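You operate a simulated robot arm through the tools that you are given. There is no shell and no other tool. Be economical: measure what you need, move in short steps, check, and stop when the job is done.

Carry out the task below with a simulated robot arm. There is one attempt and no reset: what you move stays moved.

## Task
Take the cast pulley from the middle shelf of the steel stand and put it on the dark slab. Then take the grey bag on the top of the steel stand and put it away on the tool end of the pattern bench. Then fetch the round core from the lower shelf of the kiln bench and set it in the white bucket. Then take the white-banded mould from the lower shelf of the kiln bench and leave it on the top of the steel stand. Then put the blue-marked scrap slug on the silver cast plate on the top of the kiln bench. Then take the brass plug on the top of the flask bench and put it away on the low shelf of the weights bench. Do these in the order given. Set down upright: grey bag, white-banded mould.

It is judged by the outcome, as a careful person would: the job done as asked, and still so three seconds after it is handed in. It fails if anything else is knocked over, pushed out of place, dropped, spilled or broken.

## Robot
A 6-joint arm with a two-finger gripper on a trunk, on a base that drives. Base frame: it is fixed to the floor where the robot stands at the start and does not move with it; the origin is under the middle of the robot, x ahead of it, y to its left, z up. Readings come in mm, degrees, newtons and seconds.
Its first joint turns from -115.0 to 115.0 degrees. Places, roughly: blue-marked scrap slug (5x5x5 cm) [-1000, -1700, 800]; brass plug (3x3x4 cm) [-400, -4000, 800]; cast plate (10x7x2 cm) [-1100, -1100, 800]; cast pulley (8x8x3 cm) [500, 0, 400]; dark slab (37x16x2 cm) [2800, 100, 700]; grey bag (7x7x10 cm) [800, 0, 1000]; low shelf of the weights bench [7900, -300, 100]; round core (6x6x7 cm) [-1000, -1500, 300]; tool end of the pattern bench [-3100, -4100, 800]; top of the steel stand [700, 500, 900]; white bucket (27x27x20 cm) [3200, 800, 1000]; white-banded mould (6x6x8 cm) [-1000, -1700, 300]. Payload 2.1 kg.
The tool frame sits at the grasp point between the pads (the TCP): z along the fingers, y along the line on which they close. The tips reach 20 mm beyond it. Largest opening 100 mm; the body of the gripper starts 63 mm behind the TCP.
Orientation is that of the tool frame in the base frame, as a unit quaternion [x, y, z, w]. With the fingers straight down and closing along the base's y, the tool's x points along the base's -x, its y along +y and its z along -z.

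## Interface
- The arm moves only by the tool drive_tool. Its argument "plan" is a list of rows, each a list of 3 entries, a list of its own where there are three numbers: the shift along the tool's x, y, z in m, then the turn, a rotation vector about the tool's x, y, z in degrees, then the opening, from 0 (shut) to 1 (fully open). In form: [[[tx, ty, tz], [rx, ry, rz], gripper], ...]. A call has 1 to 12 rows; each row is the pose to reach, as a shift and turn from the pose commanded when the call began, along the tool's axes at that moment. Rows are played at 5 a second. More than 50 mm and 8.6 degrees between two rows, or a gripper value outside its range, and nothing of the call is played. A pose out of reach is approached as far as the arm can. The call stops where the force on the tool passes 40 N (or 10 N more than at its start, if that is more) or the arm is blocked; 0.2 s more then pass. Each finger travels about 153 mm/s and halts on what it meets, pressing with about 27 N; the grip force reading is that of the motor and also rises with nothing between the fingers. The clock runs only during rows and for 0.2 s after the last one: add rows that repeat a pose to give the fingers time. It gives the time, the measured TCP pose, the force on the tool (base axes), the opening and the grip force at its end, in the units of the frame above (readings bear some noise), with the torque about the TCP (base axes, N m) and any sound that the robot's microphone picked up, and new pictures: "pictures" is both (left out), scene, wrist or none.
- Cameras (640 x 400 px; columns grow to the right, rows downward): "scene" is now at [18, 133.4, 1602.7]; the picture's right is [-0.09, -1.00, 0.00], its down [-0.74, 0.07, -0.67] and it looks along [0.66, -0.06, -0.75] (base axes); focal length 296 px, centre (320, 200). "wrist" rides on the gripper at [70, -19, -99] in the tool frame; the picture's right is [0.26, 0.97, 0.00], its down [-0.75, 0.20, -0.63] and it looks along [-0.61, 0.16, 0.78] (tool axes); focal length 230 px, centre (320, 200). There is no depth. A picture from a camera that has moved, and an enlarged one, comes with that camera's place and axes in the base frame and with its lens.
- lift_body(by): slides the trunk up (or, below 0, down) by that many mm; the arm and the scene camera ride with it, the base frame stays. It gives what a move gives, with no picture.
- roll_base(legs): drives the robot by 1 to 6 legs, each [ahead, turn to the left] in mm and degrees, along the robot's own axes; the way and the turn of a leg run together, so that a leg with both is an arc; at most 1500 mm and 180 degrees a leg. The arm and the cameras ride along, it lands a little off, and it stops where it bumps. It gives what a move gives, and a new picture of the scene camera.
- aim_head(pan, tilt): turns the head with the scene camera to pan (to the left, within 155 degrees either way) and tilt (down, from -29 to 69), counted from straight ahead of the robot. It gives what a move gives, and a new picture of the scene camera.
- close_up(camera, box): a new picture of the part [left, top, right, bottom] of that camera's present view, enlarged. No time passes.
- close_job(): hands the job in; it is judged then, once.

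Work in short steps. Places have to be worked out from the pictures, the camera data and where the tool is seen: move nearer, look again, correct. Check each grasp and each placing, and mend what went wrong. You have 186 turns and 260 pictures in all, those below and enlarged ones among them. Open the gripper and draw the arm clear of the work before you hand the job in, unless the task says otherwise; then end with one line.

The tools are called after "Emit:" by a JSON object that holds its "name" and its "arguments". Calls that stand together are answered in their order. drive_tool: Moves the arm, as the interface text tells. Its arguments: {"type":"object","properties":{"plan":{"type":"array","items":{"type":"array"}},"pictures":{"type":"string","enum":["both","scene","wrist","none"]}},"required":["plan"]} The other tools are called the same way: lift_body (by) slides the trunk up or down; roll_base (legs) drives the base; aim_head (pan, tilt) turns the head that bears the scene camera; close_up (camera, box) takes an enlarged picture of a part of a camera's view; close_job () hands the job in.

At the start:

```text
time_s: 0.0
position: [317.3, 127.8, 1251.3]
tcp_rot: [0.0, 1.0, 0.0, 0.001]
force: [0.5, 0.3, -0.5]
moment: [0.01, 0.0, 0.02]
opening: 99.8
finger_force: 0.0
trunk travel left (down, up): [-813.0, 177.0]
robot x, y, heading: [2.1, -4.6, 0.0]
head pan, tilt: [-5.3, 48.2]
```

scene: 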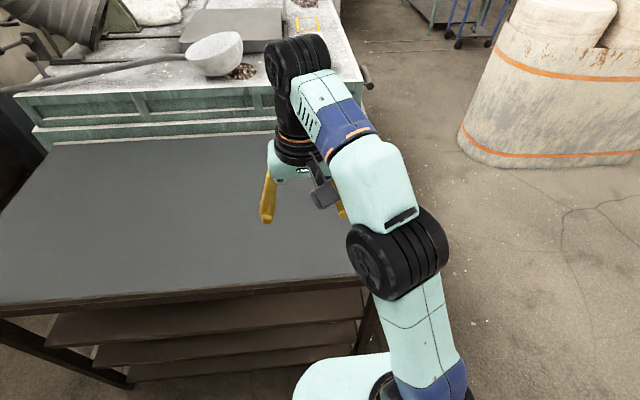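
wrist: 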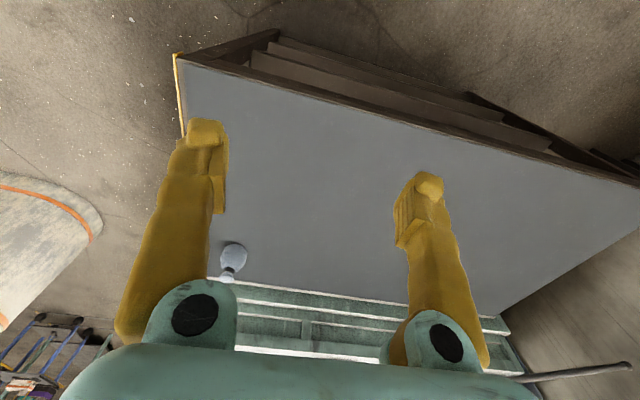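

I'll back off to see the stand's front and shelves.

Emit:
{"name": "roll_base", "arguments": {"legs": [[-700, 0]]}}

Emit:
{"name": "aim_head", "arguments": {"pan": 0, "tilt": 45}}

```text
time_s: 3.5
position: [-327.7, 126.7, 1253.9]
tcp_rot: [0.001, 1.0, 0.0, 0.002]
force: [-0.2, 0.3, 0.1]
moment: [0.01, -0.09, 0.06]
opening: 99.8
finger_force: 0.2
trunk travel left (down, up): [-813.0, 177.0]
robot x, y, heading: [-639.6, 4.3, -0.0]
head pan, tilt: [-5.3, 48.2]
stopped in leg 1: the robot was blocked; the commanded pose is now the measured one
camera scene: at [-627.3, 133.6, 1602.9], right [-0.09, -1.0, 0.0], down [-0.74, 0.07, -0.67], along [0.67, -0.06, -0.74], focal length 296 px, centre (320, 200)
```

scene: 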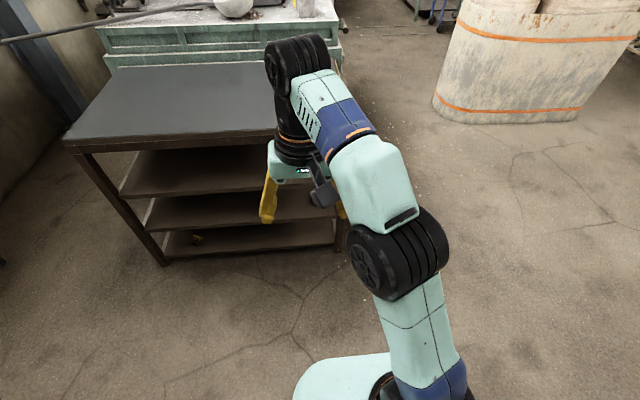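

```text
time_s: 4.1
position: [-323.2, 127.4, 1251.7]
tcp_rot: [-0.001, 1.0, 0.0, 0.0]
force: [0.2, -0.9, -0.1]
moment: [0.02, 0.01, 0.01]
opening: 99.8
finger_force: 0.0
trunk travel left (down, up): [-813.0, 177.0]
robot x, y, heading: [-637.8, 3.1, 0.0]
head pan, tilt: [0.0, 45.0]
camera scene: at [-619.3, 141.0, 1607.2], right [0.0, -1.0, 0.0], down [-0.71, 0.0, -0.71], along [0.71, 0.0, -0.71], focal length 296 px, centre (320, 200)
```

scene: 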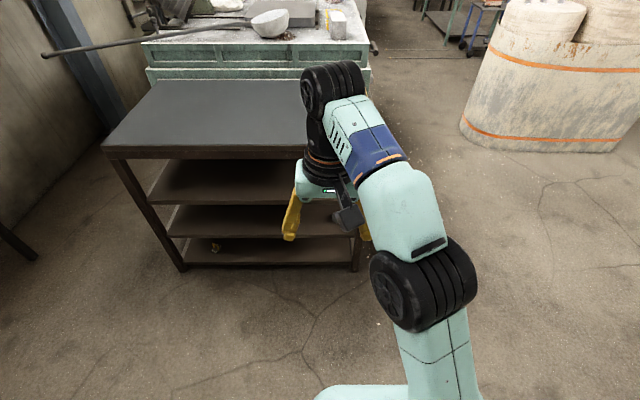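

Stand shelves look to be near z 600/350/75 with the front edge at x≈360. I'll first roll the tool by 180° so the wrist camera sits on top for forward reaches.

Emit:
{"name": "drive_tool", "arguments": {"plan": [[[0, 0, 0], [0, 0, 8.5], 1], [[0, 0, 0], [0, 0, 17], 1], [[0, 0, 0], [0, 0, 25.5], 1], [[0, 0, 0], [0, 0, 34], 1], [[0, 0, 0], [0, 0, 42.5], 1], [[0, 0, 0], [0, 0, 51], 1], [[0, 0, 0], [0, 0, 59.5], 1], [[0, 0, 0], [0, 0, 68], 1], [[0, 0, 0], [0, 0, 76.5], 1], [[0, 0, 0], [0, 0, 85], 1], [[0, 0, 0], [0, 0, 90], 1]], "pictures": "none"}}

Emit:
{"name": "lift_body", "arguments": {"by": -500}}

```text
time_s: 6.5
position: [-323.3, 128.7, 1251.9]
tcp_rot: [0.708, 0.706, -0.001, 0.0]
force: [0.3, -0.4, 0.1]
moment: [-0.01, -0.01, 0.03]
opening: 100.2
finger_force: 0.1
trunk travel left (down, up): [-813.0, 177.0]
robot x, y, heading: [-641.4, -1.8, -0.1]
head pan, tilt: [0.0, 45.0]
```

```text
refused: -500 is not a number from -400 to 400
```

Flip is half done without trouble; continue.

Emit:
{"name": "drive_tool", "arguments": {"plan": [[[0, 0, 0], [0, 0, 8.5], 1], [[0, 0, 0], [0, 0, 17], 1], [[0, 0, 0], [0, 0, 25.5], 1], [[0, 0, 0], [0, 0, 34], 1], [[0, 0, 0], [0, 0, 42.5], 1], [[0, 0, 0], [0, 0, 51], 1], [[0, 0, 0], [0, 0, 59.5], 1], [[0, 0, 0], [0, 0, 68], 1], [[0, 0, 0], [0, 0, 76.5], 1], [[0, 0, 0], [0, 0, 85], 1], [[0, 0, 0], [0, 0, 90], 1]], "pictures": "none"}}

Emit:
{"name": "lift_body", "arguments": {"by": -400}}

```text
time_s: 8.9
position: [-324.1, -26.9, 1223.4]
tcp_rot: [1.0, 0.008, 0.001, -0.007]
force: [0.6, 0.2, -0.6]
moment: [0.04, 0.0, 0.0]
opening: 100.1
finger_force: 0.1
out of reach, approached as far as the arm can: row 7, 8, 9, 10, 11
trunk travel left (down, up): [-813.0, 177.0]
robot x, y, heading: [-639.7, -1.4, -0.1]
head pan, tilt: [0.0, 45.0]
```

```text
time_s: 12.8
position: [-323.9, -26.3, 823.6]
tcp_rot: [1.0, 0.009, 0.002, -0.006]
force: [1.0, 0.4, 0.3]
moment: [0.02, -0.01, 0.04]
opening: 100.2
finger_force: 0.0
trunk travel left (down, up): [-413.0, 577.0]
robot x, y, heading: [-638.3, -1.0, 0.0]
head pan, tilt: [0.0, 45.0]
```

Flipped (tool x now forward). Now pitch the tool up toward forward by 55° and look.

Emit:
{"name": "drive_tool", "arguments": {"plan": [[[0, 0, 0], [0, 8, 0], 1], [[0, 0, 0], [0, 16, 0], 1], [[0, 0, 0], [0, 24, 0], 1], [[0, 0, 0], [0, 32, 0], 1], [[0, 0, 0], [0, 40, 0], 1], [[0, 0, 0], [0, 48, 0], 1], [[0, 0, 0], [0, 55, 0], 1]], "pictures": "both"}}

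```text
time_s: 14.3
position: [-261.0, -67.2, 805.9]
tcp_rot: [0.886, 0.003, 0.463, -0.009]
force: [0.4, 0.1, -0.1]
moment: [-0.04, 0.04, -0.02]
opening: 100.1
finger_force: 0.1
out of reach, approached as far as the arm can: row 4, 5, 6, 7
trunk travel left (down, up): [-413.0, 577.0]
robot x, y, heading: [-641.7, 3.5, 0.1]
head pan, tilt: [0.0, 45.0]
camera scene: at [-618.9, 140.5, 1207.3], right [0.0, -1.0, 0.0], down [-0.71, 0.0, -0.71], along [0.71, 0.0, -0.71], focal length 296 px, centre (320, 200)
camera wrist: at [-303.0, -50.8, 918.2], right [0.16, -0.97, 0.2], down [-0.94, -0.21, -0.26], along [0.29, -0.15, -0.95], focal length 230 px, centre (320, 200)
```

scene: 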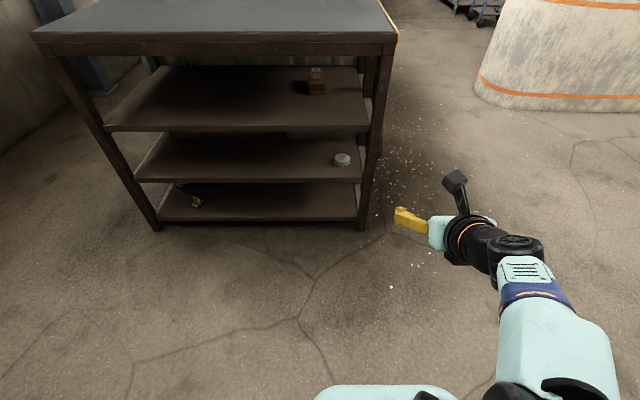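
wrist: 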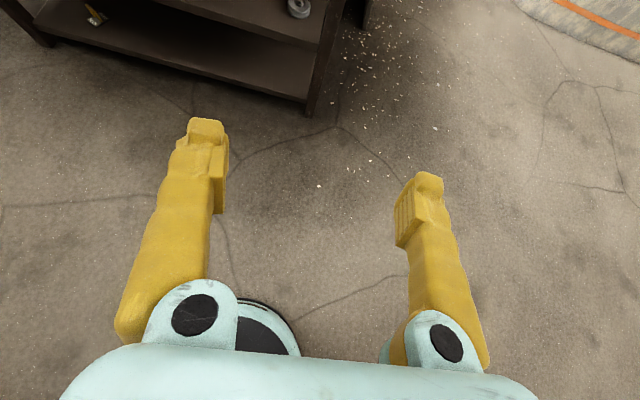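

Pulley seen at about (490, 35, 365); the right leg's inner edge is at y≈-40, so I want to enter from the left, yawed about -15°. Testing that arm pose in free space.

Emit:
{"name": "drive_tool", "arguments": {"plan": [[[0.001, 0.017, 0.002], [-6.1, 0, 4.3], 1], [[0.003, 0.034, 0.005], [-12.3, 0, 8.6], 1], [[0.003, 0.034, 0.005], [-12.3, 0, 8.6], 1]], "pictures": "none"}}

Emit:
{"name": "lift_body", "arguments": {"by": -350}}

```text
time_s: 15.2
position: [-254.8, -99.8, 803.5]
tcp_rot: [0.88, -0.111, 0.459, 0.051]
force: [0.5, 0.0, 0.5]
moment: [-0.03, -0.03, -0.01]
opening: 100.3
finger_force: 0.1
trunk travel left (down, up): [-413.0, 577.0]
robot x, y, heading: [-641.0, -2.1, 0.1]
head pan, tilt: [0.0, 45.0]
```

```text
time_s: 18.6
position: [-255.0, -100.3, 452.2]
tcp_rot: [0.881, -0.111, 0.458, 0.05]
force: [0.8, 0.2, 0.0]
moment: [-0.01, -0.02, -0.02]
opening: 99.8
finger_force: 0.2
trunk travel left (down, up): [-63.0, 927.0]
robot x, y, heading: [-635.8, 2.8, -0.3]
head pan, tilt: [0.0, 45.0]
```

Pose works. Now an S-curve to put the robot at about y=136, TCP just ahead of the stand.

Emit:
{"name": "roll_base", "arguments": {"legs": [[280, 27], [280, -27]]}}

Emit:
{"name": "drive_tool", "arguments": {"plan": [[[0, 0, 0], [0, 0, 0], 1]], "pictures": "wrist"}}

```text
time_s: 22.1
position: [284.7, 29.5, 452.1]
tcp_rot: [0.88, -0.11, 0.459, 0.051]
force: [-0.2, -0.5, -0.2]
moment: [-0.01, -0.02, 0.02]
opening: 100.2
finger_force: 0.0
trunk travel left (down, up): [-63.0, 927.0]
robot x, y, heading: [-101.3, 128.4, -0.1]
head pan, tilt: [0.0, 45.0]
camera scene: at [-80.3, 269.6, 857.2], right [0.0, -1.0, 0.0], down [-0.71, 0.0, -0.71], along [0.71, 0.0, -0.71], focal length 296 px, centre (320, 200)
```

scene: 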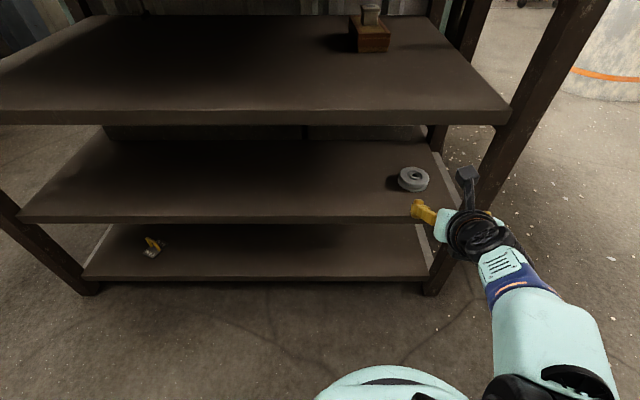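

```text
time_s: 22.5
position: [284.8, 28.2, 453.1]
tcp_rot: [0.88, -0.11, 0.459, 0.051]
force: [-0.2, -0.2, 0.0]
moment: [-0.04, -0.02, 0.02]
opening: 100.1
finger_force: 0.1
trunk travel left (down, up): [-63.0, 927.0]
robot x, y, heading: [-99.8, 129.4, 0.4]
head pan, tilt: [0.0, 45.0]
camera wrist: at [248.9, 55.2, 565.5], right [-0.09, -0.98, 0.2], down [-0.97, 0.04, -0.26], along [0.24, -0.22, -0.95], focal length 230 px, centre (320, 200)
```

wrist: 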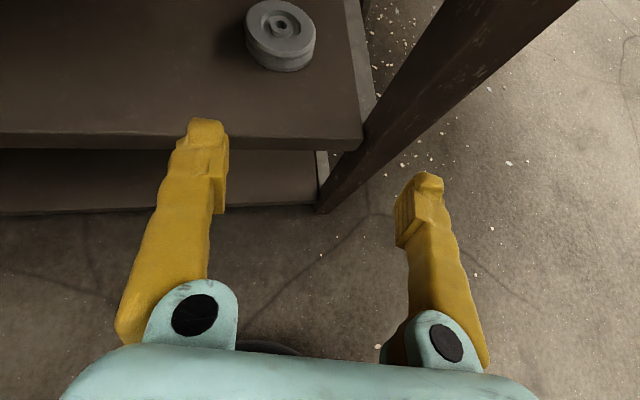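

Pulley solved from both views: centre ≈(483, 37), top z≈377. Lower, extend the arm 50 mm, and align y to ~37 before driving straight in.

Emit:
{"name": "lift_body", "arguments": {"by": -60}}

Emit:
{"name": "drive_tool", "arguments": {"plan": [[[0.005, -0.01, 0.025], [0, 0, 0], 1], [[0.011, -0.0205, 0.049], [0, 0, 0], 1], [[0.011, -0.0205, 0.049], [0, 0, 0], 1]], "pictures": "wrist"}}

```text
time_s: 23.5
position: [285.9, 28.1, 393.7]
tcp_rot: [0.88, -0.111, 0.46, 0.051]
force: [0.6, -0.1, 0.2]
moment: [-0.01, 0.02, 0.03]
opening: 100.3
finger_force: 0.1
trunk travel left (down, up): [-3.0, 987.0]
robot x, y, heading: [-100.9, 128.9, -0.0]
head pan, tilt: [0.0, 45.0]
```

```text
time_s: 24.3
position: [334.2, 36.4, 373.8]
tcp_rot: [0.88, -0.109, 0.46, 0.05]
force: [0.6, 0.3, 0.1]
moment: [0.05, 0.01, 0.0]
opening: 99.8
finger_force: 0.0
trunk travel left (down, up): [-3.0, 987.0]
robot x, y, heading: [-102.6, 133.8, 0.0]
head pan, tilt: [0.0, 45.0]
camera wrist: at [298.8, 63.5, 486.2], right [-0.09, -0.98, 0.2], down [-0.97, 0.04, -0.26], along [0.24, -0.21, -0.95], focal length 230 px, centre (320, 200)
```

wrist: 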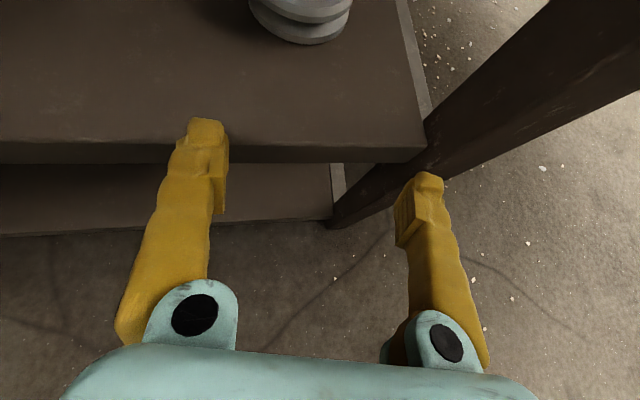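

Shelf corner and pulley agree with shelf z≈350, pulley centre ≈(490, 36). Raise 3 mm and roll in 110 mm.

Emit:
{"name": "lift_body", "arguments": {"by": 3}}

Emit:
{"name": "roll_base", "arguments": {"legs": [[110, 0]]}}

Emit:
{"name": "close_up", "arguments": {"camera": "wrist", "box": [0, 0, 640, 400]}}

```text
time_s: 24.8
position: [333.4, 36.5, 378.5]
tcp_rot: [0.88, -0.11, 0.459, 0.05]
force: [-0.2, 0.6, 0.2]
moment: [-0.03, -0.01, -0.01]
opening: 100.1
finger_force: 0.0
trunk travel left (down, up): [-6.0, 984.0]
robot x, y, heading: [-99.8, 127.9, 0.2]
head pan, tilt: [0.0, 45.0]
```

```text
time_s: 26.2
position: [447.3, 36.2, 379.7]
tcp_rot: [0.878, -0.11, 0.463, 0.052]
force: [-2.5, 2.4, 4.5]
moment: [-0.2, 0.11, -0.14]
opening: 100.2
finger_force: 0.0
trunk travel left (down, up): [-6.0, 984.0]
robot x, y, heading: [12.1, 131.2, 0.2]
head pan, tilt: [0.0, 45.0]
stopped in leg 1: the force on the tool passed its limit at 97 N (the readings are from after the stop); the commanded pose is now the measured one
camera scene: at [32.5, 269.9, 800.1], right [0.0, -1.0, 0.0], down [-0.71, 0.0, -0.71], along [0.71, 0.0, -0.71], focal length 296 px, centre (320, 200)
```

scene: 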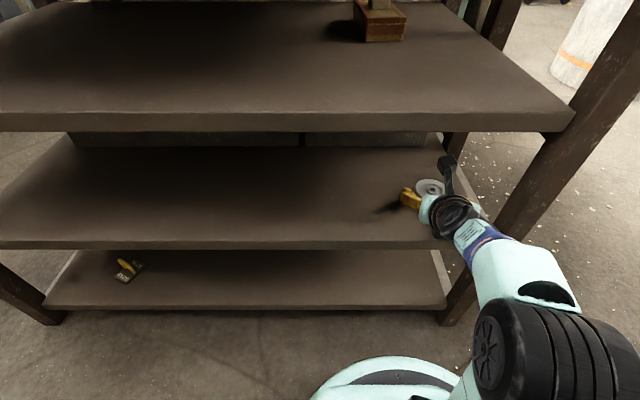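

```text
1.00 times, centred on (320, 200) of wrist (not enlarged: the box is as wide or as high as the picture)
camera zoom: at [411.4, 63.2, 491.4], right [-0.09, -0.97, 0.2], down [-0.96, 0.04, -0.26], along [0.25, -0.22, -0.94], focal length 230 px, centre (320, 200)
```

zoom: 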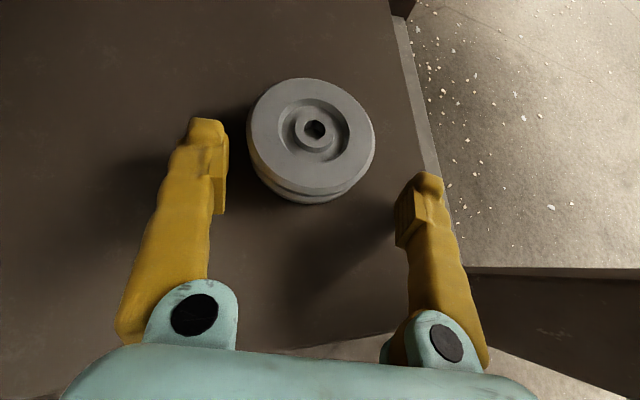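

The roll ended at 447 with a force spike though nothing is visibly touched; the pulley is unmoved between the fingers. Raise 4 mm and reread the force.

Emit:
{"name": "drive_tool", "arguments": {"plan": [[[0.0033, 0, -0.0023], [0, 0, 0], 1], [[0.0033, 0, -0.0023], [0, 0, 0], 1]], "pictures": "none"}}

Emit:
{"name": "close_up", "arguments": {"camera": "scene", "box": [340, 120, 560, 258]}}

```text
time_s: 26.8
position: [449.7, 34.1, 382.3]
tcp_rot: [0.879, -0.109, 0.461, 0.05]
force: [-0.5, -0.3, -0.2]
moment: [-0.01, -0.01, -0.01]
opening: 99.7
finger_force: 0.0
trunk travel left (down, up): [-6.0, 984.0]
robot x, y, heading: [9.8, 131.9, 0.1]
head pan, tilt: [0.0, 45.0]
```

```text
2.90 times, centred on (450, 189) of scene
camera zoom: at [33.2, 269.6, 800.2], right [0.0, -1.0, 0.0], down [-0.71, 0.0, -0.71], along [0.71, 0.0, -0.71], focal length 858 px, centre (-57, 232)
```

zoom: 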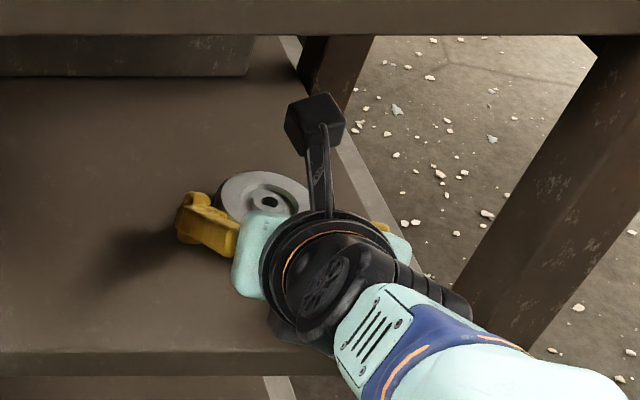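

Force is gone once raised, so the wrist housing was probably riding on the shelf edge. I'll make the tool steeper by 13° (wrist goes higher), with a small lift.

Emit:
{"name": "drive_tool", "arguments": {"plan": [[[0.0066, 0, -0.0046], [0, -4, 0], 1], [[0.0066, 0, -0.0046], [0, -8, 0], 1], [[0.0066, 0, -0.0046], [0, -13, 0], 1], [[0.0066, 0, -0.0046], [0, -13, 0], 1]], "pictures": "wrist"}}

Emit:
{"name": "close_up", "arguments": {"camera": "scene", "box": [340, 120, 560, 258]}}

```text
time_s: 27.8
position: [444.3, 26.5, 389.4]
tcp_rot: [0.926, -0.113, 0.359, 0.036]
force: [-0.7, 0.7, -0.4]
moment: [0.0, -0.01, -0.03]
opening: 100.0
finger_force: 0.1
out of reach, approached as far as the arm can: row 2, 3, 4
trunk travel left (down, up): [-6.0, 984.0]
robot x, y, heading: [10.8, 128.8, -0.1]
head pan, tilt: [0.0, 45.0]
camera wrist: at [434.8, 46.0, 508.1], right [-0.04, -0.99, 0.16], down [-1.0, 0.04, -0.04], along [0.04, -0.16, -0.99], focal length 230 px, centre (320, 200)
```

wrist: 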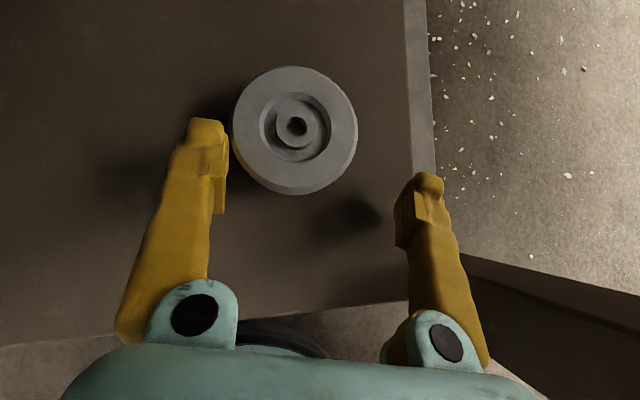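

```text
2.90 times, centred on (450, 189) of scene
camera zoom: at [33.2, 269.6, 800.2], right [0.0, -1.0, 0.0], down [-0.71, 0.0, -0.71], along [0.71, 0.0, -0.71], focal length 858 px, centre (-57, 232)
```

zoom: 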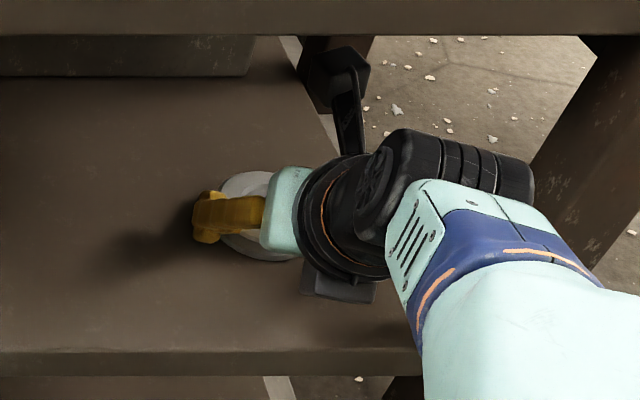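

The wrist housing and forearm would squeeze against the right leg. The stand's right end is open, so I'll back off and come in from there (heading +90°).

Emit:
{"name": "roll_base", "arguments": {"legs": [[-250, 0], [0, -53], [1035, 0], [0, 143]]}}

```text
time_s: 42.8
position: [475.3, -267.2, 390.2]
tcp_rot: [0.736, 0.572, 0.281, -0.227]
force: [0.5, -0.5, -0.6]
moment: [0.0, -0.01, -0.01]
opening: 100.0
finger_force: 0.1
trunk travel left (down, up): [-6.0, 984.0]
robot x, y, heading: [369.7, -698.6, 89.5]
head pan, tilt: [0.0, 45.0]
camera scene: at [228.4, -676.8, 800.2], right [1.0, -0.01, 0.0], down [-0.01, -0.71, -0.71], along [0.01, 0.71, -0.71], focal length 296 px, centre (320, 200)
```

scene: 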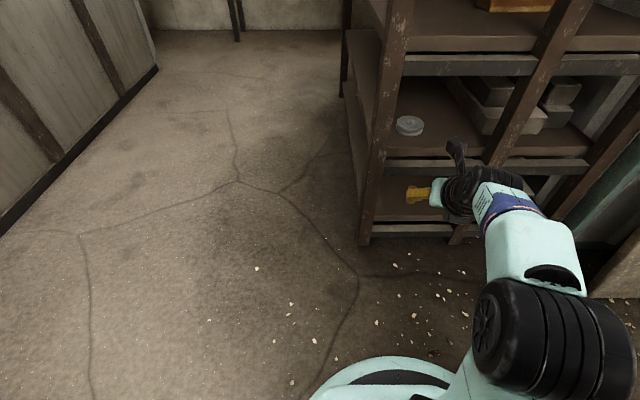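

Opening at this end spans x≈407–650 with the pulley at x≈481. I'll reposition to heading ~102° so the tool points straight +y and enters drifting away from the rear, clear of the front leg.

Emit:
{"name": "roll_base", "arguments": {"legs": [[0, 107.5], [-161, 0], [0, -95]]}}

Emit:
{"name": "close_up", "arguments": {"camera": "wrist", "box": [0, 0, 640, 400]}}

```text
time_s: 52.6
position: [540.8, -213.1, 390.4]
tcp_rot: [0.673, 0.646, 0.255, -0.256]
force: [0.1, 0.5, -0.5]
moment: [-0.02, 0.02, 0.01]
opening: 100.0
finger_force: 0.1
trunk travel left (down, up): [-6.0, 984.0]
robot x, y, heading: [528.7, -656.5, 101.5]
head pan, tilt: [0.0, 45.0]
camera scene: at [384.2, -664.8, 800.2], right [0.98, 0.2, 0.0], down [0.14, -0.69, -0.71], along [-0.14, 0.69, -0.71], focal length 296 px, centre (320, 200)
```

scene: 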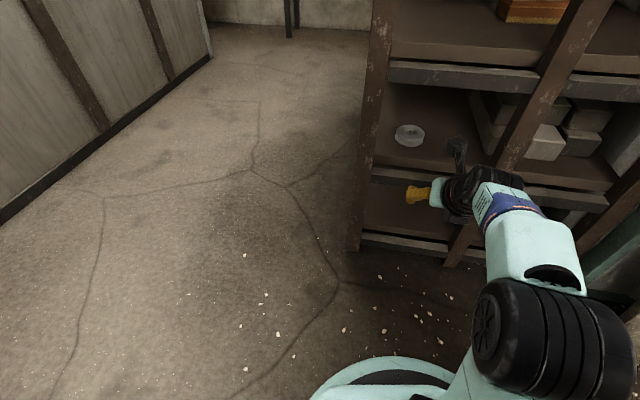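

```text
1.00 times, centred on (320, 200) of wrist (not enlarged: the box is as wide or as high as the picture)
camera zoom: at [522.5, -227.3, 508.1], right [0.97, 0.16, 0.16], down [0.17, -0.99, -0.04], along [0.15, 0.07, -0.99], focal length 230 px, centre (320, 200)
```

zoom: 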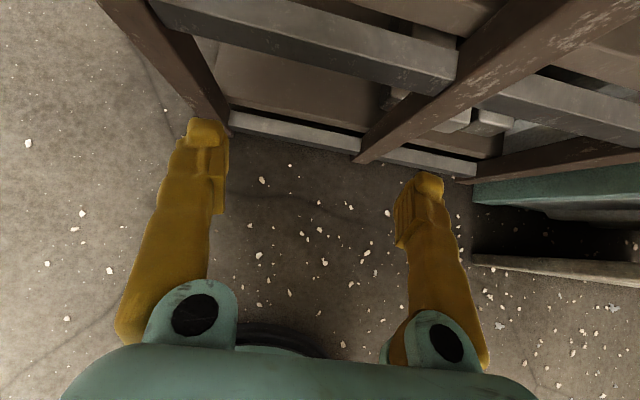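

Nicely lined up: 250 mm along heading gives x≈491. Roll in 215 mm with a slight left turn, then check.

Emit:
{"name": "roll_base", "arguments": {"legs": [[215, 1.0]]}}

Emit:
{"name": "close_up", "arguments": {"camera": "wrist", "box": [0, 0, 640, 400]}}

```text
time_s: 54.3
position: [486.4, -5.1, 390.0]
tcp_rot: [0.667, 0.652, 0.253, -0.258]
force: [0.6, 0.3, 0.4]
moment: [-0.02, 0.0, -0.01]
opening: 99.9
finger_force: 0.1
trunk travel left (down, up): [-6.0, 984.0]
robot x, y, heading: [482.8, -454.5, 102.4]
head pan, tilt: [0.0, 45.0]
camera scene: at [339.6, -459.9, 800.2], right [0.98, 0.22, 0.0], down [0.16, -0.69, -0.71], along [-0.16, 0.69, -0.71], focal length 296 px, centre (320, 200)
```

scene: 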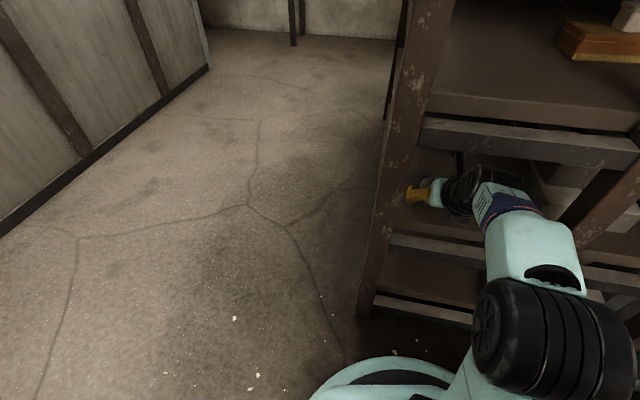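

```text
1.00 times, centred on (320, 200) of wrist (not enlarged: the box is as wide or as high as the picture)
camera zoom: at [469.6, -19.9, 508.1], right [0.97, 0.18, 0.16], down [0.18, -0.98, -0.04], along [0.15, 0.07, -0.99], focal length 230 px, centre (320, 200)
```

zoom: 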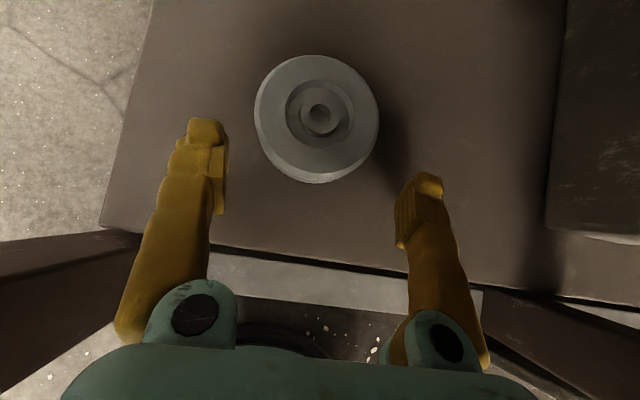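

Pulley centre ≈(481, 39); TCP at (486, -5). Roll 44 mm, then lower to z≈376 with the trunk and arm.

Emit:
{"name": "roll_base", "arguments": {"legs": [[44, -0.3]]}}

Emit:
{"name": "lift_body", "arguments": {"by": -6}}

Emit:
{"name": "close_up", "arguments": {"camera": "wrist", "box": [0, 0, 640, 400]}}

```text
time_s: 55.2
position: [479.2, 38.8, 389.5]
tcp_rot: [0.668, 0.651, 0.253, -0.259]
force: [-0.2, -0.3, 0.0]
moment: [-0.02, 0.01, 0.0]
opening: 99.8
finger_force: 0.1
trunk travel left (down, up): [-6.0, 984.0]
robot x, y, heading: [471.1, -410.6, 102.5]
head pan, tilt: [0.0, 45.0]
camera scene: at [330.0, -416.0, 800.2], right [0.98, 0.21, 0.0], down [0.15, -0.69, -0.71], along [-0.15, 0.69, -0.71], focal length 296 px, centre (320, 200)
```

scene: 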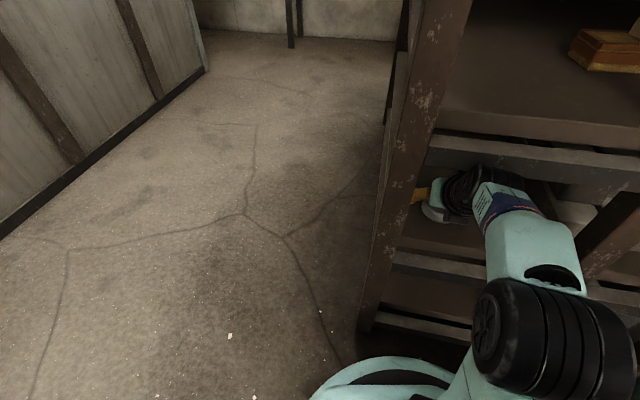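

```text
time_s: 55.7
position: [478.7, 38.6, 383.6]
tcp_rot: [0.669, 0.65, 0.254, -0.258]
force: [0.9, 0.1, -0.1]
moment: [0.01, -0.01, 0.01]
opening: 100.0
finger_force: 0.0
trunk travel left (down, up): [0.0, 990.0]
robot x, y, heading: [475.2, -410.1, 102.4]
head pan, tilt: [0.0, 45.0]
```

```text
1.00 times, centred on (320, 200) of wrist (not enlarged: the box is as wide or as high as the picture)
camera zoom: at [462.5, 23.3, 502.1], right [0.97, 0.17, 0.16], down [0.18, -0.98, -0.04], along [0.15, 0.07, -0.99], focal length 230 px, centre (320, 200)
```

zoom: 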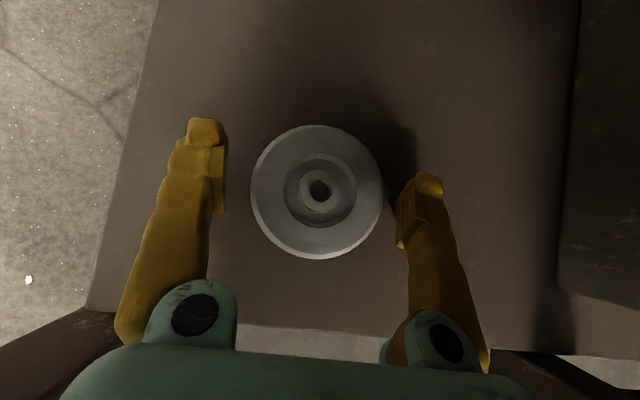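

Centred. Lower 9 mm with the arm, then close slowly.

Emit:
{"name": "drive_tool", "arguments": {"plan": [[[-0.003, 0, 0.0033], [0, 0, 0], 1], [[-0.006, 0, 0.0067], [0, 0, 0], 1], [[-0.006, 0, 0.0067], [0, 0, 0], 0.9], [[-0.006, 0, 0.0067], [0, 0, 0], 0.8], [[-0.006, 0, 0.0067], [0, 0, 0], 0.7], [[-0.006, 0, 0.0067], [0, 0, 0], 0.65], [[-0.006, 0, 0.0067], [0, 0, 0], 0.65]], "pictures": "wrist"}}

```text
time_s: 56.8
position: [483.6, 39.0, 380.8]
tcp_rot: [0.666, 0.647, 0.264, -0.261]
force: [10.5, -11.5, 21.7]
moment: [-0.19, -1.24, -0.48]
opening: 80.2
finger_force: 8.0
trunk travel left (down, up): [0.0, 990.0]
robot x, y, heading: [472.2, -409.0, 102.2]
head pan, tilt: [0.0, 45.0]
stopped in row 5: the force on the tool passed its limit at 44 N (the readings are from after the stop); the commanded pose is now the measured one
camera wrist: at [465.0, 21.4, 499.1], right [0.97, 0.16, 0.17], down [0.18, -0.98, -0.06], along [0.16, 0.09, -0.98], focal length 230 px, centre (320, 200)
```

wrist: 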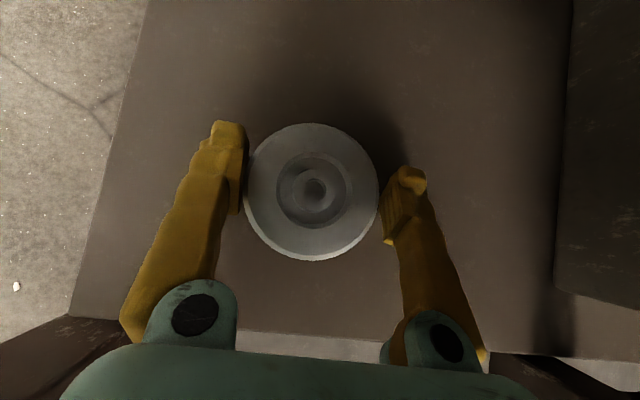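

It holds at 80 mm with the tips touching the shelf. Ease up 3 mm while squeezing.

Emit:
{"name": "drive_tool", "arguments": {"plan": [[[0.001, 0, -0.001], [0, 0, 0], 0.65], [[0.002, 0, -0.0022], [0, 0, 0], 0.6], [[0.002, 0, -0.0022], [0, 0, 0], 0.6], [[0.002, 0, -0.0022], [0, 0, 0], 0.6]], "pictures": "none"}}

Emit:
{"name": "lift_body", "arguments": {"by": 30}}

Emit:
{"name": "close_up", "arguments": {"camera": "wrist", "box": [0, 0, 640, 400]}}

```text
time_s: 57.8
position: [481.1, 38.4, 380.8]
tcp_rot: [0.665, 0.649, 0.259, -0.261]
force: [8.4, 0.9, 21.1]
moment: [0.07, -1.15, -0.09]
opening: 72.6
finger_force: 27.0
trunk travel left (down, up): [0.0, 990.0]
robot x, y, heading: [472.2, -407.7, 102.3]
head pan, tilt: [0.0, 45.0]
```

```text
time_s: 58.6
position: [482.0, 37.8, 409.8]
tcp_rot: [0.667, 0.649, 0.258, -0.258]
force: [0.3, 0.4, -0.3]
moment: [-0.01, -0.01, -0.01]
opening: 59.9
finger_force: 0.1
trunk travel left (down, up): [-30.0, 960.0]
robot x, y, heading: [472.5, -408.7, 102.1]
head pan, tilt: [0.0, 45.0]
```

```text
1.00 times, centred on (320, 200) of wrist (not enlarged: the box is as wide or as high as the picture)
camera zoom: at [464.5, 23.0, 527.5], right [0.97, 0.17, 0.17], down [0.18, -0.98, -0.05], along [0.15, 0.08, -0.98], focal length 230 px, centre (320, 200)
```

zoom: 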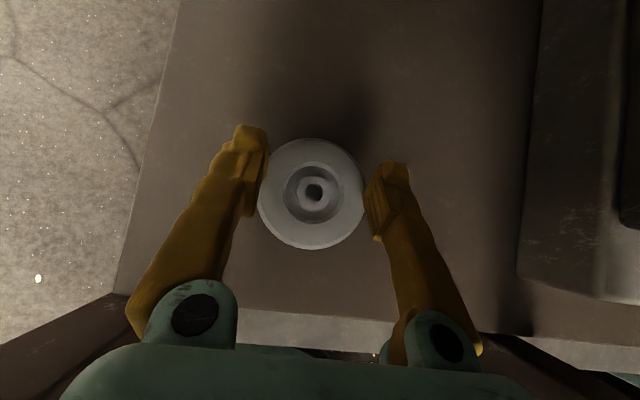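

The grip slid up the pulley's bevel: too high. Reopen, go down, and approach the shelf in small steps reading force.

Emit:
{"name": "drive_tool", "arguments": {"plan": [[[0, 0, 0], [0, 0, 0], 0.8], [[0, 0, 0], [0, 0, 0], 1], [[0, 0, 0], [0, 0, 0], 1]], "pictures": "none"}}

Emit:
{"name": "lift_body", "arguments": {"by": -29}}

Emit:
{"name": "drive_tool", "arguments": {"plan": [[[-0.002, 0, 0.0022], [0, 0, 0], 1], [[-0.004, 0, 0.0044], [0, 0, 0], 1], [[-0.0055, 0, 0.0061], [0, 0, 0], 1], [[-0.0055, 0, 0.0061], [0, 0, 0], 1]], "pictures": "wrist"}}

```text
time_s: 59.4
position: [482.8, 38.2, 410.0]
tcp_rot: [0.667, 0.65, 0.258, -0.258]
force: [0.1, 0.5, 0.4]
moment: [0.02, -0.03, -0.03]
opening: 99.8
finger_force: 0.1
trunk travel left (down, up): [-30.0, 960.0]
robot x, y, heading: [469.2, -405.9, 102.6]
head pan, tilt: [0.0, 45.0]
```

```text
time_s: 60.1
position: [481.8, 38.7, 379.7]
tcp_rot: [0.667, 0.649, 0.259, -0.258]
force: [0.1, -0.1, -0.4]
moment: [-0.03, -0.03, -0.02]
opening: 100.1
finger_force: 0.1
trunk travel left (down, up): [-1.0, 989.0]
robot x, y, heading: [470.1, -409.5, 102.1]
head pan, tilt: [0.0, 45.0]
```

```text
time_s: 61.1
position: [481.3, 38.0, 379.2]
tcp_rot: [0.664, 0.648, 0.265, -0.263]
force: [-0.3, -0.6, 39.0]
moment: [-0.03, -2.27, 0.03]
opening: 100.2
finger_force: 0.0
trunk travel left (down, up): [-1.0, 989.0]
robot x, y, heading: [471.0, -409.1, 102.3]
head pan, tilt: [0.0, 45.0]
camera wrist: at [463.8, 20.9, 497.0], right [0.97, 0.16, 0.17], down [0.18, -0.98, -0.07], along [0.16, 0.1, -0.98], focal length 230 px, centre (320, 200)
```

wrist: 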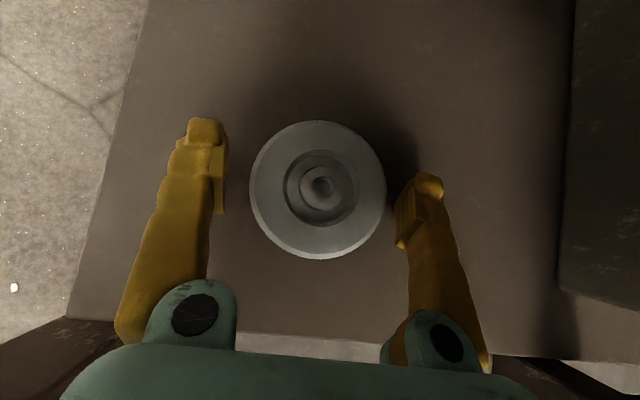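

Right tip touches the shelf when TCP is ~379.5 (shelf ≈356). I'll set TCP ~1.5 mm above contact and close with a firmer target, then check before lifting.

Emit:
{"name": "drive_tool", "arguments": {"plan": [[[0.0045, 0, -0.005], [0, 0, 0], 1], [[0.0045, 0, -0.005], [0, 0, 0], 0.8], [[0.0045, 0, -0.005], [0, 0, 0], 0.6], [[0.0045, 0, -0.005], [0, 0, 0], 0.4], [[0.0045, 0, -0.005], [0, 0, 0], 0.3], [[0.0045, 0, -0.005], [0, 0, 0], 0.3], [[0.0045, 0, -0.005], [0, 0, 0], 0.3]], "pictures": "wrist"}}

```text
time_s: 62.7
position: [483.7, 37.2, 380.7]
tcp_rot: [0.667, 0.648, 0.26, -0.261]
force: [-9.3, -1.6, 19.5]
moment: [-0.14, 0.18, -0.05]
opening: 72.0
finger_force: 26.7
trunk travel left (down, up): [-1.0, 989.0]
robot x, y, heading: [472.7, -404.1, 102.1]
head pan, tilt: [0.0, 45.0]
camera wrist: at [464.8, 21.9, 500.1], right [0.97, 0.16, 0.17], down [0.18, -0.98, -0.06], along [0.15, 0.08, -0.98], focal length 230 px, centre (320, 200)
```

wrist: 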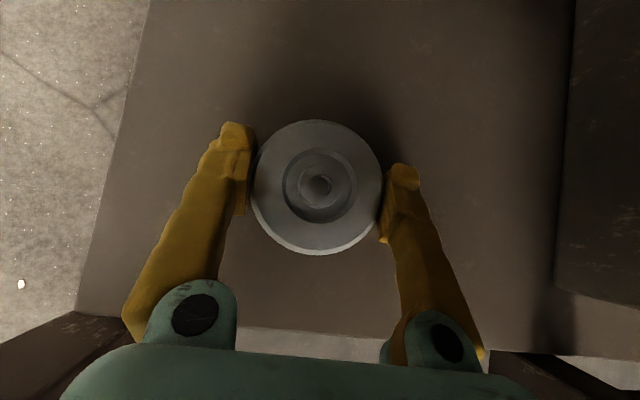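

Gripped at 72 mm, 27 N, but still pressing down 20 N. Raise the arm gently 4 mm, then to 15 mm, and check.

Emit:
{"name": "drive_tool", "arguments": {"plan": [[[0.0013, 0, -0.0015], [0, 0, 0], 0.3], [[0.0027, 0, -0.003], [0, 0, 0], 0.3], [[0.005, 0, -0.0055], [0, 0, 0], 0.3], [[0.0075, 0, -0.0083], [0, 0, 0], 0.3], [[0.01, 0, -0.011], [0, 0, 0], 0.3]], "pictures": "wrist"}}

```text
time_s: 63.9
position: [482.9, 39.0, 394.2]
tcp_rot: [0.667, 0.649, 0.259, -0.259]
force: [-0.5, 0.9, -1.3]
moment: [0.01, 0.03, 0.0]
opening: 71.7
finger_force: 26.8
trunk travel left (down, up): [-1.0, 989.0]
robot x, y, heading: [468.4, -408.4, 102.2]
head pan, tilt: [0.0, 45.0]
camera wrist: at [464.7, 23.1, 512.0], right [0.97, 0.17, 0.17], down [0.18, -0.98, -0.05], along [0.15, 0.08, -0.98], focal length 230 px, centre (320, 200)
```

wrist: 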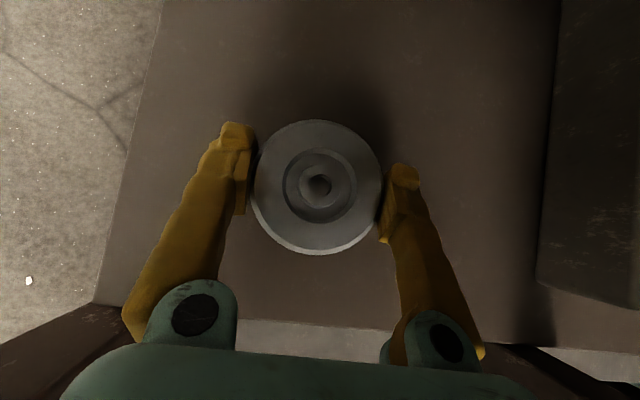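

Lifted cleanly. Back out 400 mm, raise the trunk, turn to heading 0 and look along the aisle.

Emit:
{"name": "roll_base", "arguments": {"legs": [[-420, 0]]}}

Emit:
{"name": "lift_body", "arguments": {"by": 400}}

Emit:
{"name": "roll_base", "arguments": {"legs": [[0, -102]]}}

Emit:
{"name": "aim_head", "arguments": {"pan": 15, "tilt": 15}}

```text
time_s: 66.5
position: [571.3, -379.7, 394.0]
tcp_rot: [0.663, 0.653, 0.257, -0.26]
force: [0.5, -0.1, -2.0]
moment: [0.0, 0.0, -0.02]
opening: 71.8
finger_force: 26.5
trunk travel left (down, up): [-1.0, 989.0]
robot x, y, heading: [559.3, -826.8, 102.7]
head pan, tilt: [0.0, 45.0]
camera scene: at [422.7, -835.4, 795.2], right [0.98, 0.22, 0.0], down [0.16, -0.69, -0.71], along [-0.16, 0.69, -0.71], focal length 296 px, centre (320, 200)
```

scene: 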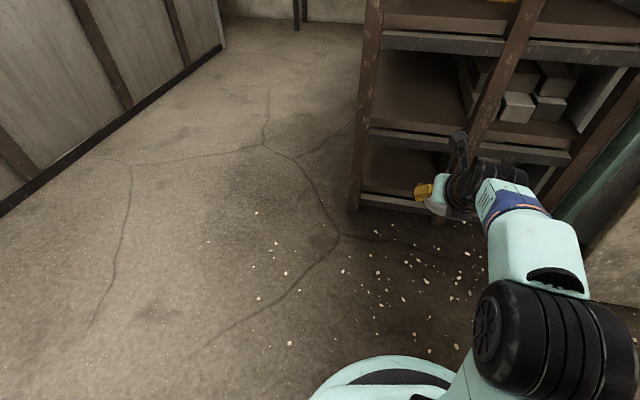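

```text
time_s: 70.3
position: [570.5, -379.5, 793.0]
tcp_rot: [0.663, 0.653, 0.257, -0.261]
force: [0.5, 0.4, -1.8]
moment: [0.0, 0.0, 0.02]
opening: 71.9
finger_force: 27.6
trunk travel left (down, up): [-401.0, 589.0]
robot x, y, heading: [562.4, -824.7, 102.6]
head pan, tilt: [0.0, 45.0]
```

```text
time_s: 74.9
position: [1004.4, -898.6, 793.4]
tcp_rot: [0.927, -0.078, 0.365, 0.025]
force: [0.2, 0.2, -1.4]
moment: [0.0, 0.0, -0.05]
opening: 71.8
finger_force: 27.1
trunk travel left (down, up): [-401.0, 589.0]
robot x, y, heading: [564.3, -828.1, 4.1]
head pan, tilt: [0.0, 45.0]
camera scene: at [575.0, -684.5, 1195.2], right [0.07, -1.0, 0.0], down [-0.71, -0.05, -0.71], along [0.7, 0.05, -0.71], focal length 296 px, centre (320, 200)
```

scene: 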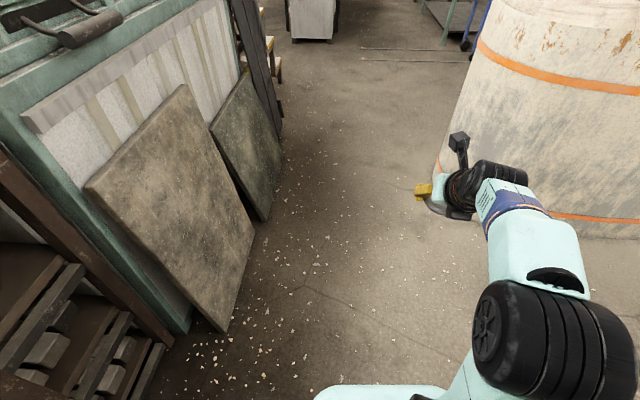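

```text
time_s: 75.9
position: [1004.4, -898.9, 793.6]
tcp_rot: [0.928, -0.078, 0.364, 0.025]
force: [-0.2, 0.1, -2.3]
moment: [-0.02, 0.01, -0.01]
opening: 71.6
finger_force: 27.2
trunk travel left (down, up): [-401.0, 589.0]
robot x, y, heading: [565.0, -821.9, 4.3]
head pan, tilt: [15.0, 15.0]
camera scene: at [582.2, -659.7, 1242.0], right [0.33, -0.94, 0.0], down [-0.25, -0.09, -0.97], along [0.91, 0.32, -0.26], focal length 296 px, centre (320, 200)
```

scene: 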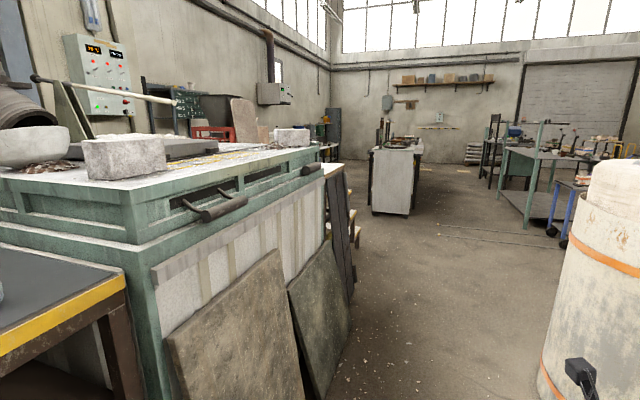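

The aisle between the green bench (edge y≈-300) and the mould (y≈-1200) is clear. Drive ahead ~1700 mm and look toward the slab.

Emit:
{"name": "roll_base", "arguments": {"legs": [[1500, -2], [250, 0]]}}

Emit:
{"name": "aim_head", "arguments": {"pan": 60, "tilt": 20}}

```text
time_s: 84.8
position: [2765.1, -827.5, 793.6]
tcp_rot: [0.926, -0.097, 0.364, 0.033]
force: [0.2, 1.5, -1.4]
moment: [-0.02, 0.01, 0.02]
opening: 71.9
finger_force: 27.4
trunk travel left (down, up): [-401.0, 589.0]
robot x, y, heading: [2327.8, -734.5, 1.8]
head pan, tilt: [15.0, 15.0]
camera scene: at [2352.8, -571.1, 1242.0], right [0.29, -0.96, 0.0], down [-0.25, -0.08, -0.97], along [0.92, 0.28, -0.26], focal length 296 px, centre (320, 200)
```

scene: 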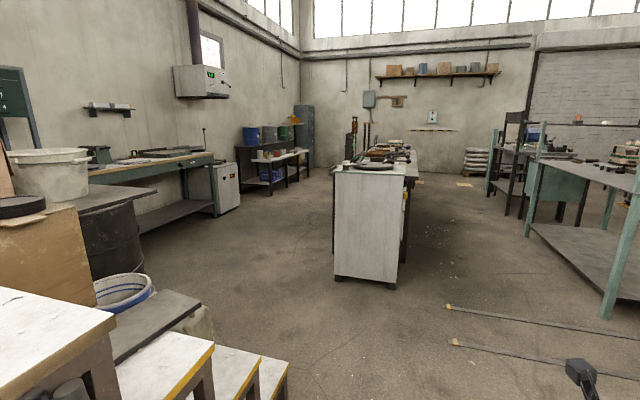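

```text
time_s: 85.9
position: [2763.1, -826.8, 793.2]
tcp_rot: [0.926, -0.097, 0.363, 0.033]
force: [0.7, 1.3, -2.0]
moment: [-0.01, -0.01, -0.01]
opening: 71.6
finger_force: 26.9
trunk travel left (down, up): [-401.0, 589.0]
robot x, y, heading: [2328.9, -736.2, 1.7]
head pan, tilt: [60.0, 20.0]
camera scene: at [2306.9, -516.1, 1233.9], right [0.88, -0.47, 0.0], down [-0.16, -0.3, -0.94], along [0.44, 0.83, -0.34], focal length 296 px, centre (320, 200)
```

scene: 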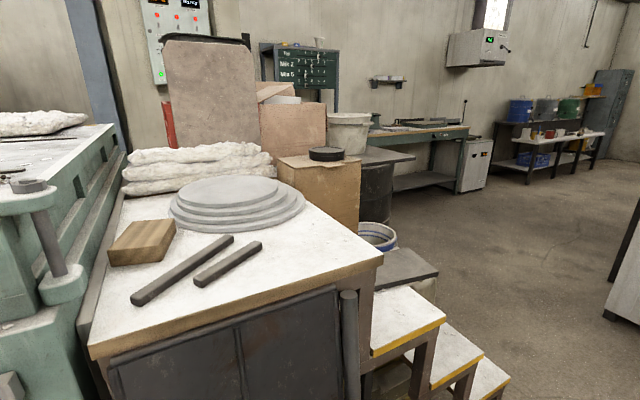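

The dark slab lies at about x 2690–3040, y 10–170, z≈700, with steps in front. I'll go around to its +x end and look from there.

Emit:
{"name": "roll_base", "arguments": {"legs": [[0, 9], [1190, 0], [0, 125]]}}

Emit:
{"name": "aim_head", "arguments": {"pan": 0, "tilt": 35}}

```text
time_s: 97.8
position: [3265.8, -138.9, 793.4]
tcp_rot: [0.458, 0.811, 0.174, -0.32]
force: [1.0, -0.5, -2.1]
moment: [0.0, 0.03, 0.0]
opening: 71.3
finger_force: 26.7
trunk travel left (down, up): [-401.0, 589.0]
robot x, y, heading: [3496.9, -520.0, 135.0]
head pan, tilt: [60.0, 20.0]
camera scene: at [3349.7, -684.3, 1233.9], right [-0.26, 0.97, 0.0], down [0.33, 0.09, -0.94], along [-0.91, -0.24, -0.34], focal length 296 px, centre (320, 200)
```

scene: 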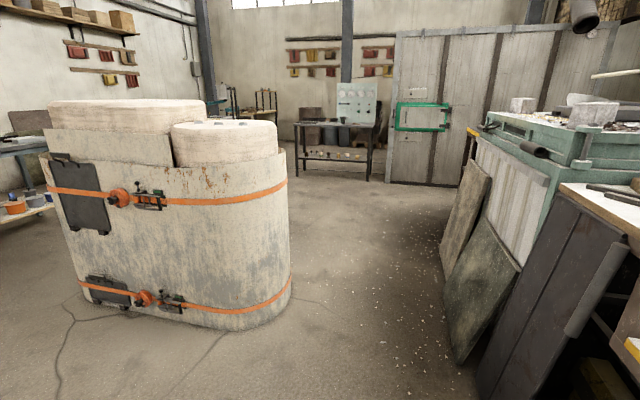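

```text
time_s: 99.1
position: [3266.1, -139.7, 793.9]
tcp_rot: [0.458, 0.811, 0.175, -0.32]
force: [-1.0, -0.5, -1.5]
moment: [-0.01, -0.04, 0.02]
opening: 71.2
finger_force: 26.4
trunk travel left (down, up): [-401.0, 589.0]
robot x, y, heading: [3499.7, -522.8, 134.8]
head pan, tilt: [0.0, 35.0]
camera scene: at [3377.6, -598.0, 1210.1], right [0.71, 0.71, 0.0], down [0.4, -0.41, -0.82], along [-0.58, 0.58, -0.57], focal length 296 px, centre (320, 200)
```

scene: 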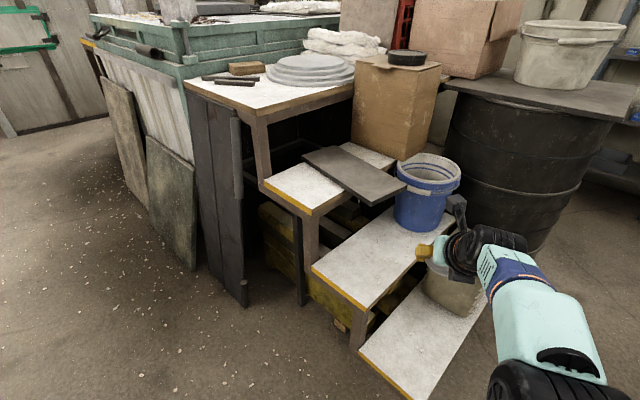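

The slab sits on the steps with its axis roughly from (3009, 63) to (2648, 161). I'll reach it from the -y side; reposition to about (2800, -800), facing +y, and look again.

Emit:
{"name": "roll_base", "arguments": {"legs": [[0, 66.5], [750, 0], [0, -98]]}}

Emit:
{"name": "aim_head", "arguments": {"pan": -10, "tilt": 35}}

```text
time_s: 110.2
position: [2814.9, -346.0, 792.7]
tcp_rot: [0.672, 0.644, 0.259, -0.257]
force: [0.0, 0.5, -2.2]
moment: [-0.02, -0.04, 0.0]
opening: 71.2
finger_force: 27.2
trunk travel left (down, up): [-401.0, 589.0]
robot x, y, heading: [2795.7, -791.8, 101.2]
head pan, tilt: [0.0, 35.0]
camera scene: at [2653.8, -791.3, 1210.1], right [0.98, 0.2, 0.0], down [0.11, -0.56, -0.82], along [-0.16, 0.8, -0.57], focal length 296 px, centre (320, 200)
```

scene: 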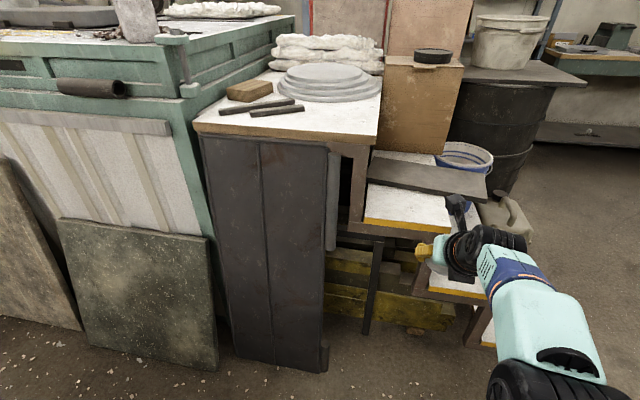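

```text
time_s: 111.0
position: [2815.2, -346.3, 793.9]
tcp_rot: [0.673, 0.643, 0.26, -0.255]
force: [-0.3, -0.2, -1.2]
moment: [-0.01, -0.04, -0.07]
opening: 71.6
finger_force: 27.8
trunk travel left (down, up): [-401.0, 589.0]
robot x, y, heading: [2799.5, -795.9, 101.3]
head pan, tilt: [-10.0, 35.0]
camera scene: at [2669.0, -789.7, 1210.0], right [1.0, 0.02, 0.0], down [0.01, -0.57, -0.82], along [-0.02, 0.82, -0.57], focal length 296 px, centre (320, 200)
```

scene: 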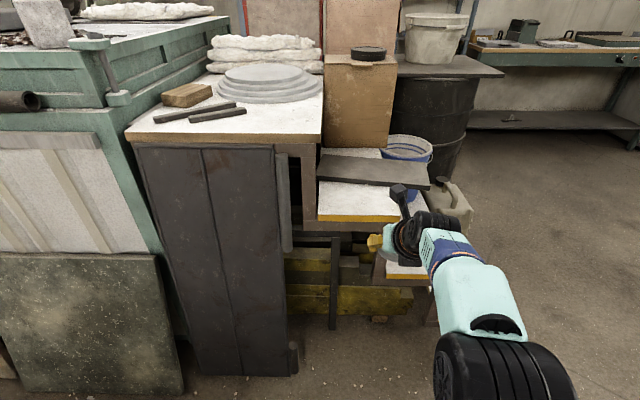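

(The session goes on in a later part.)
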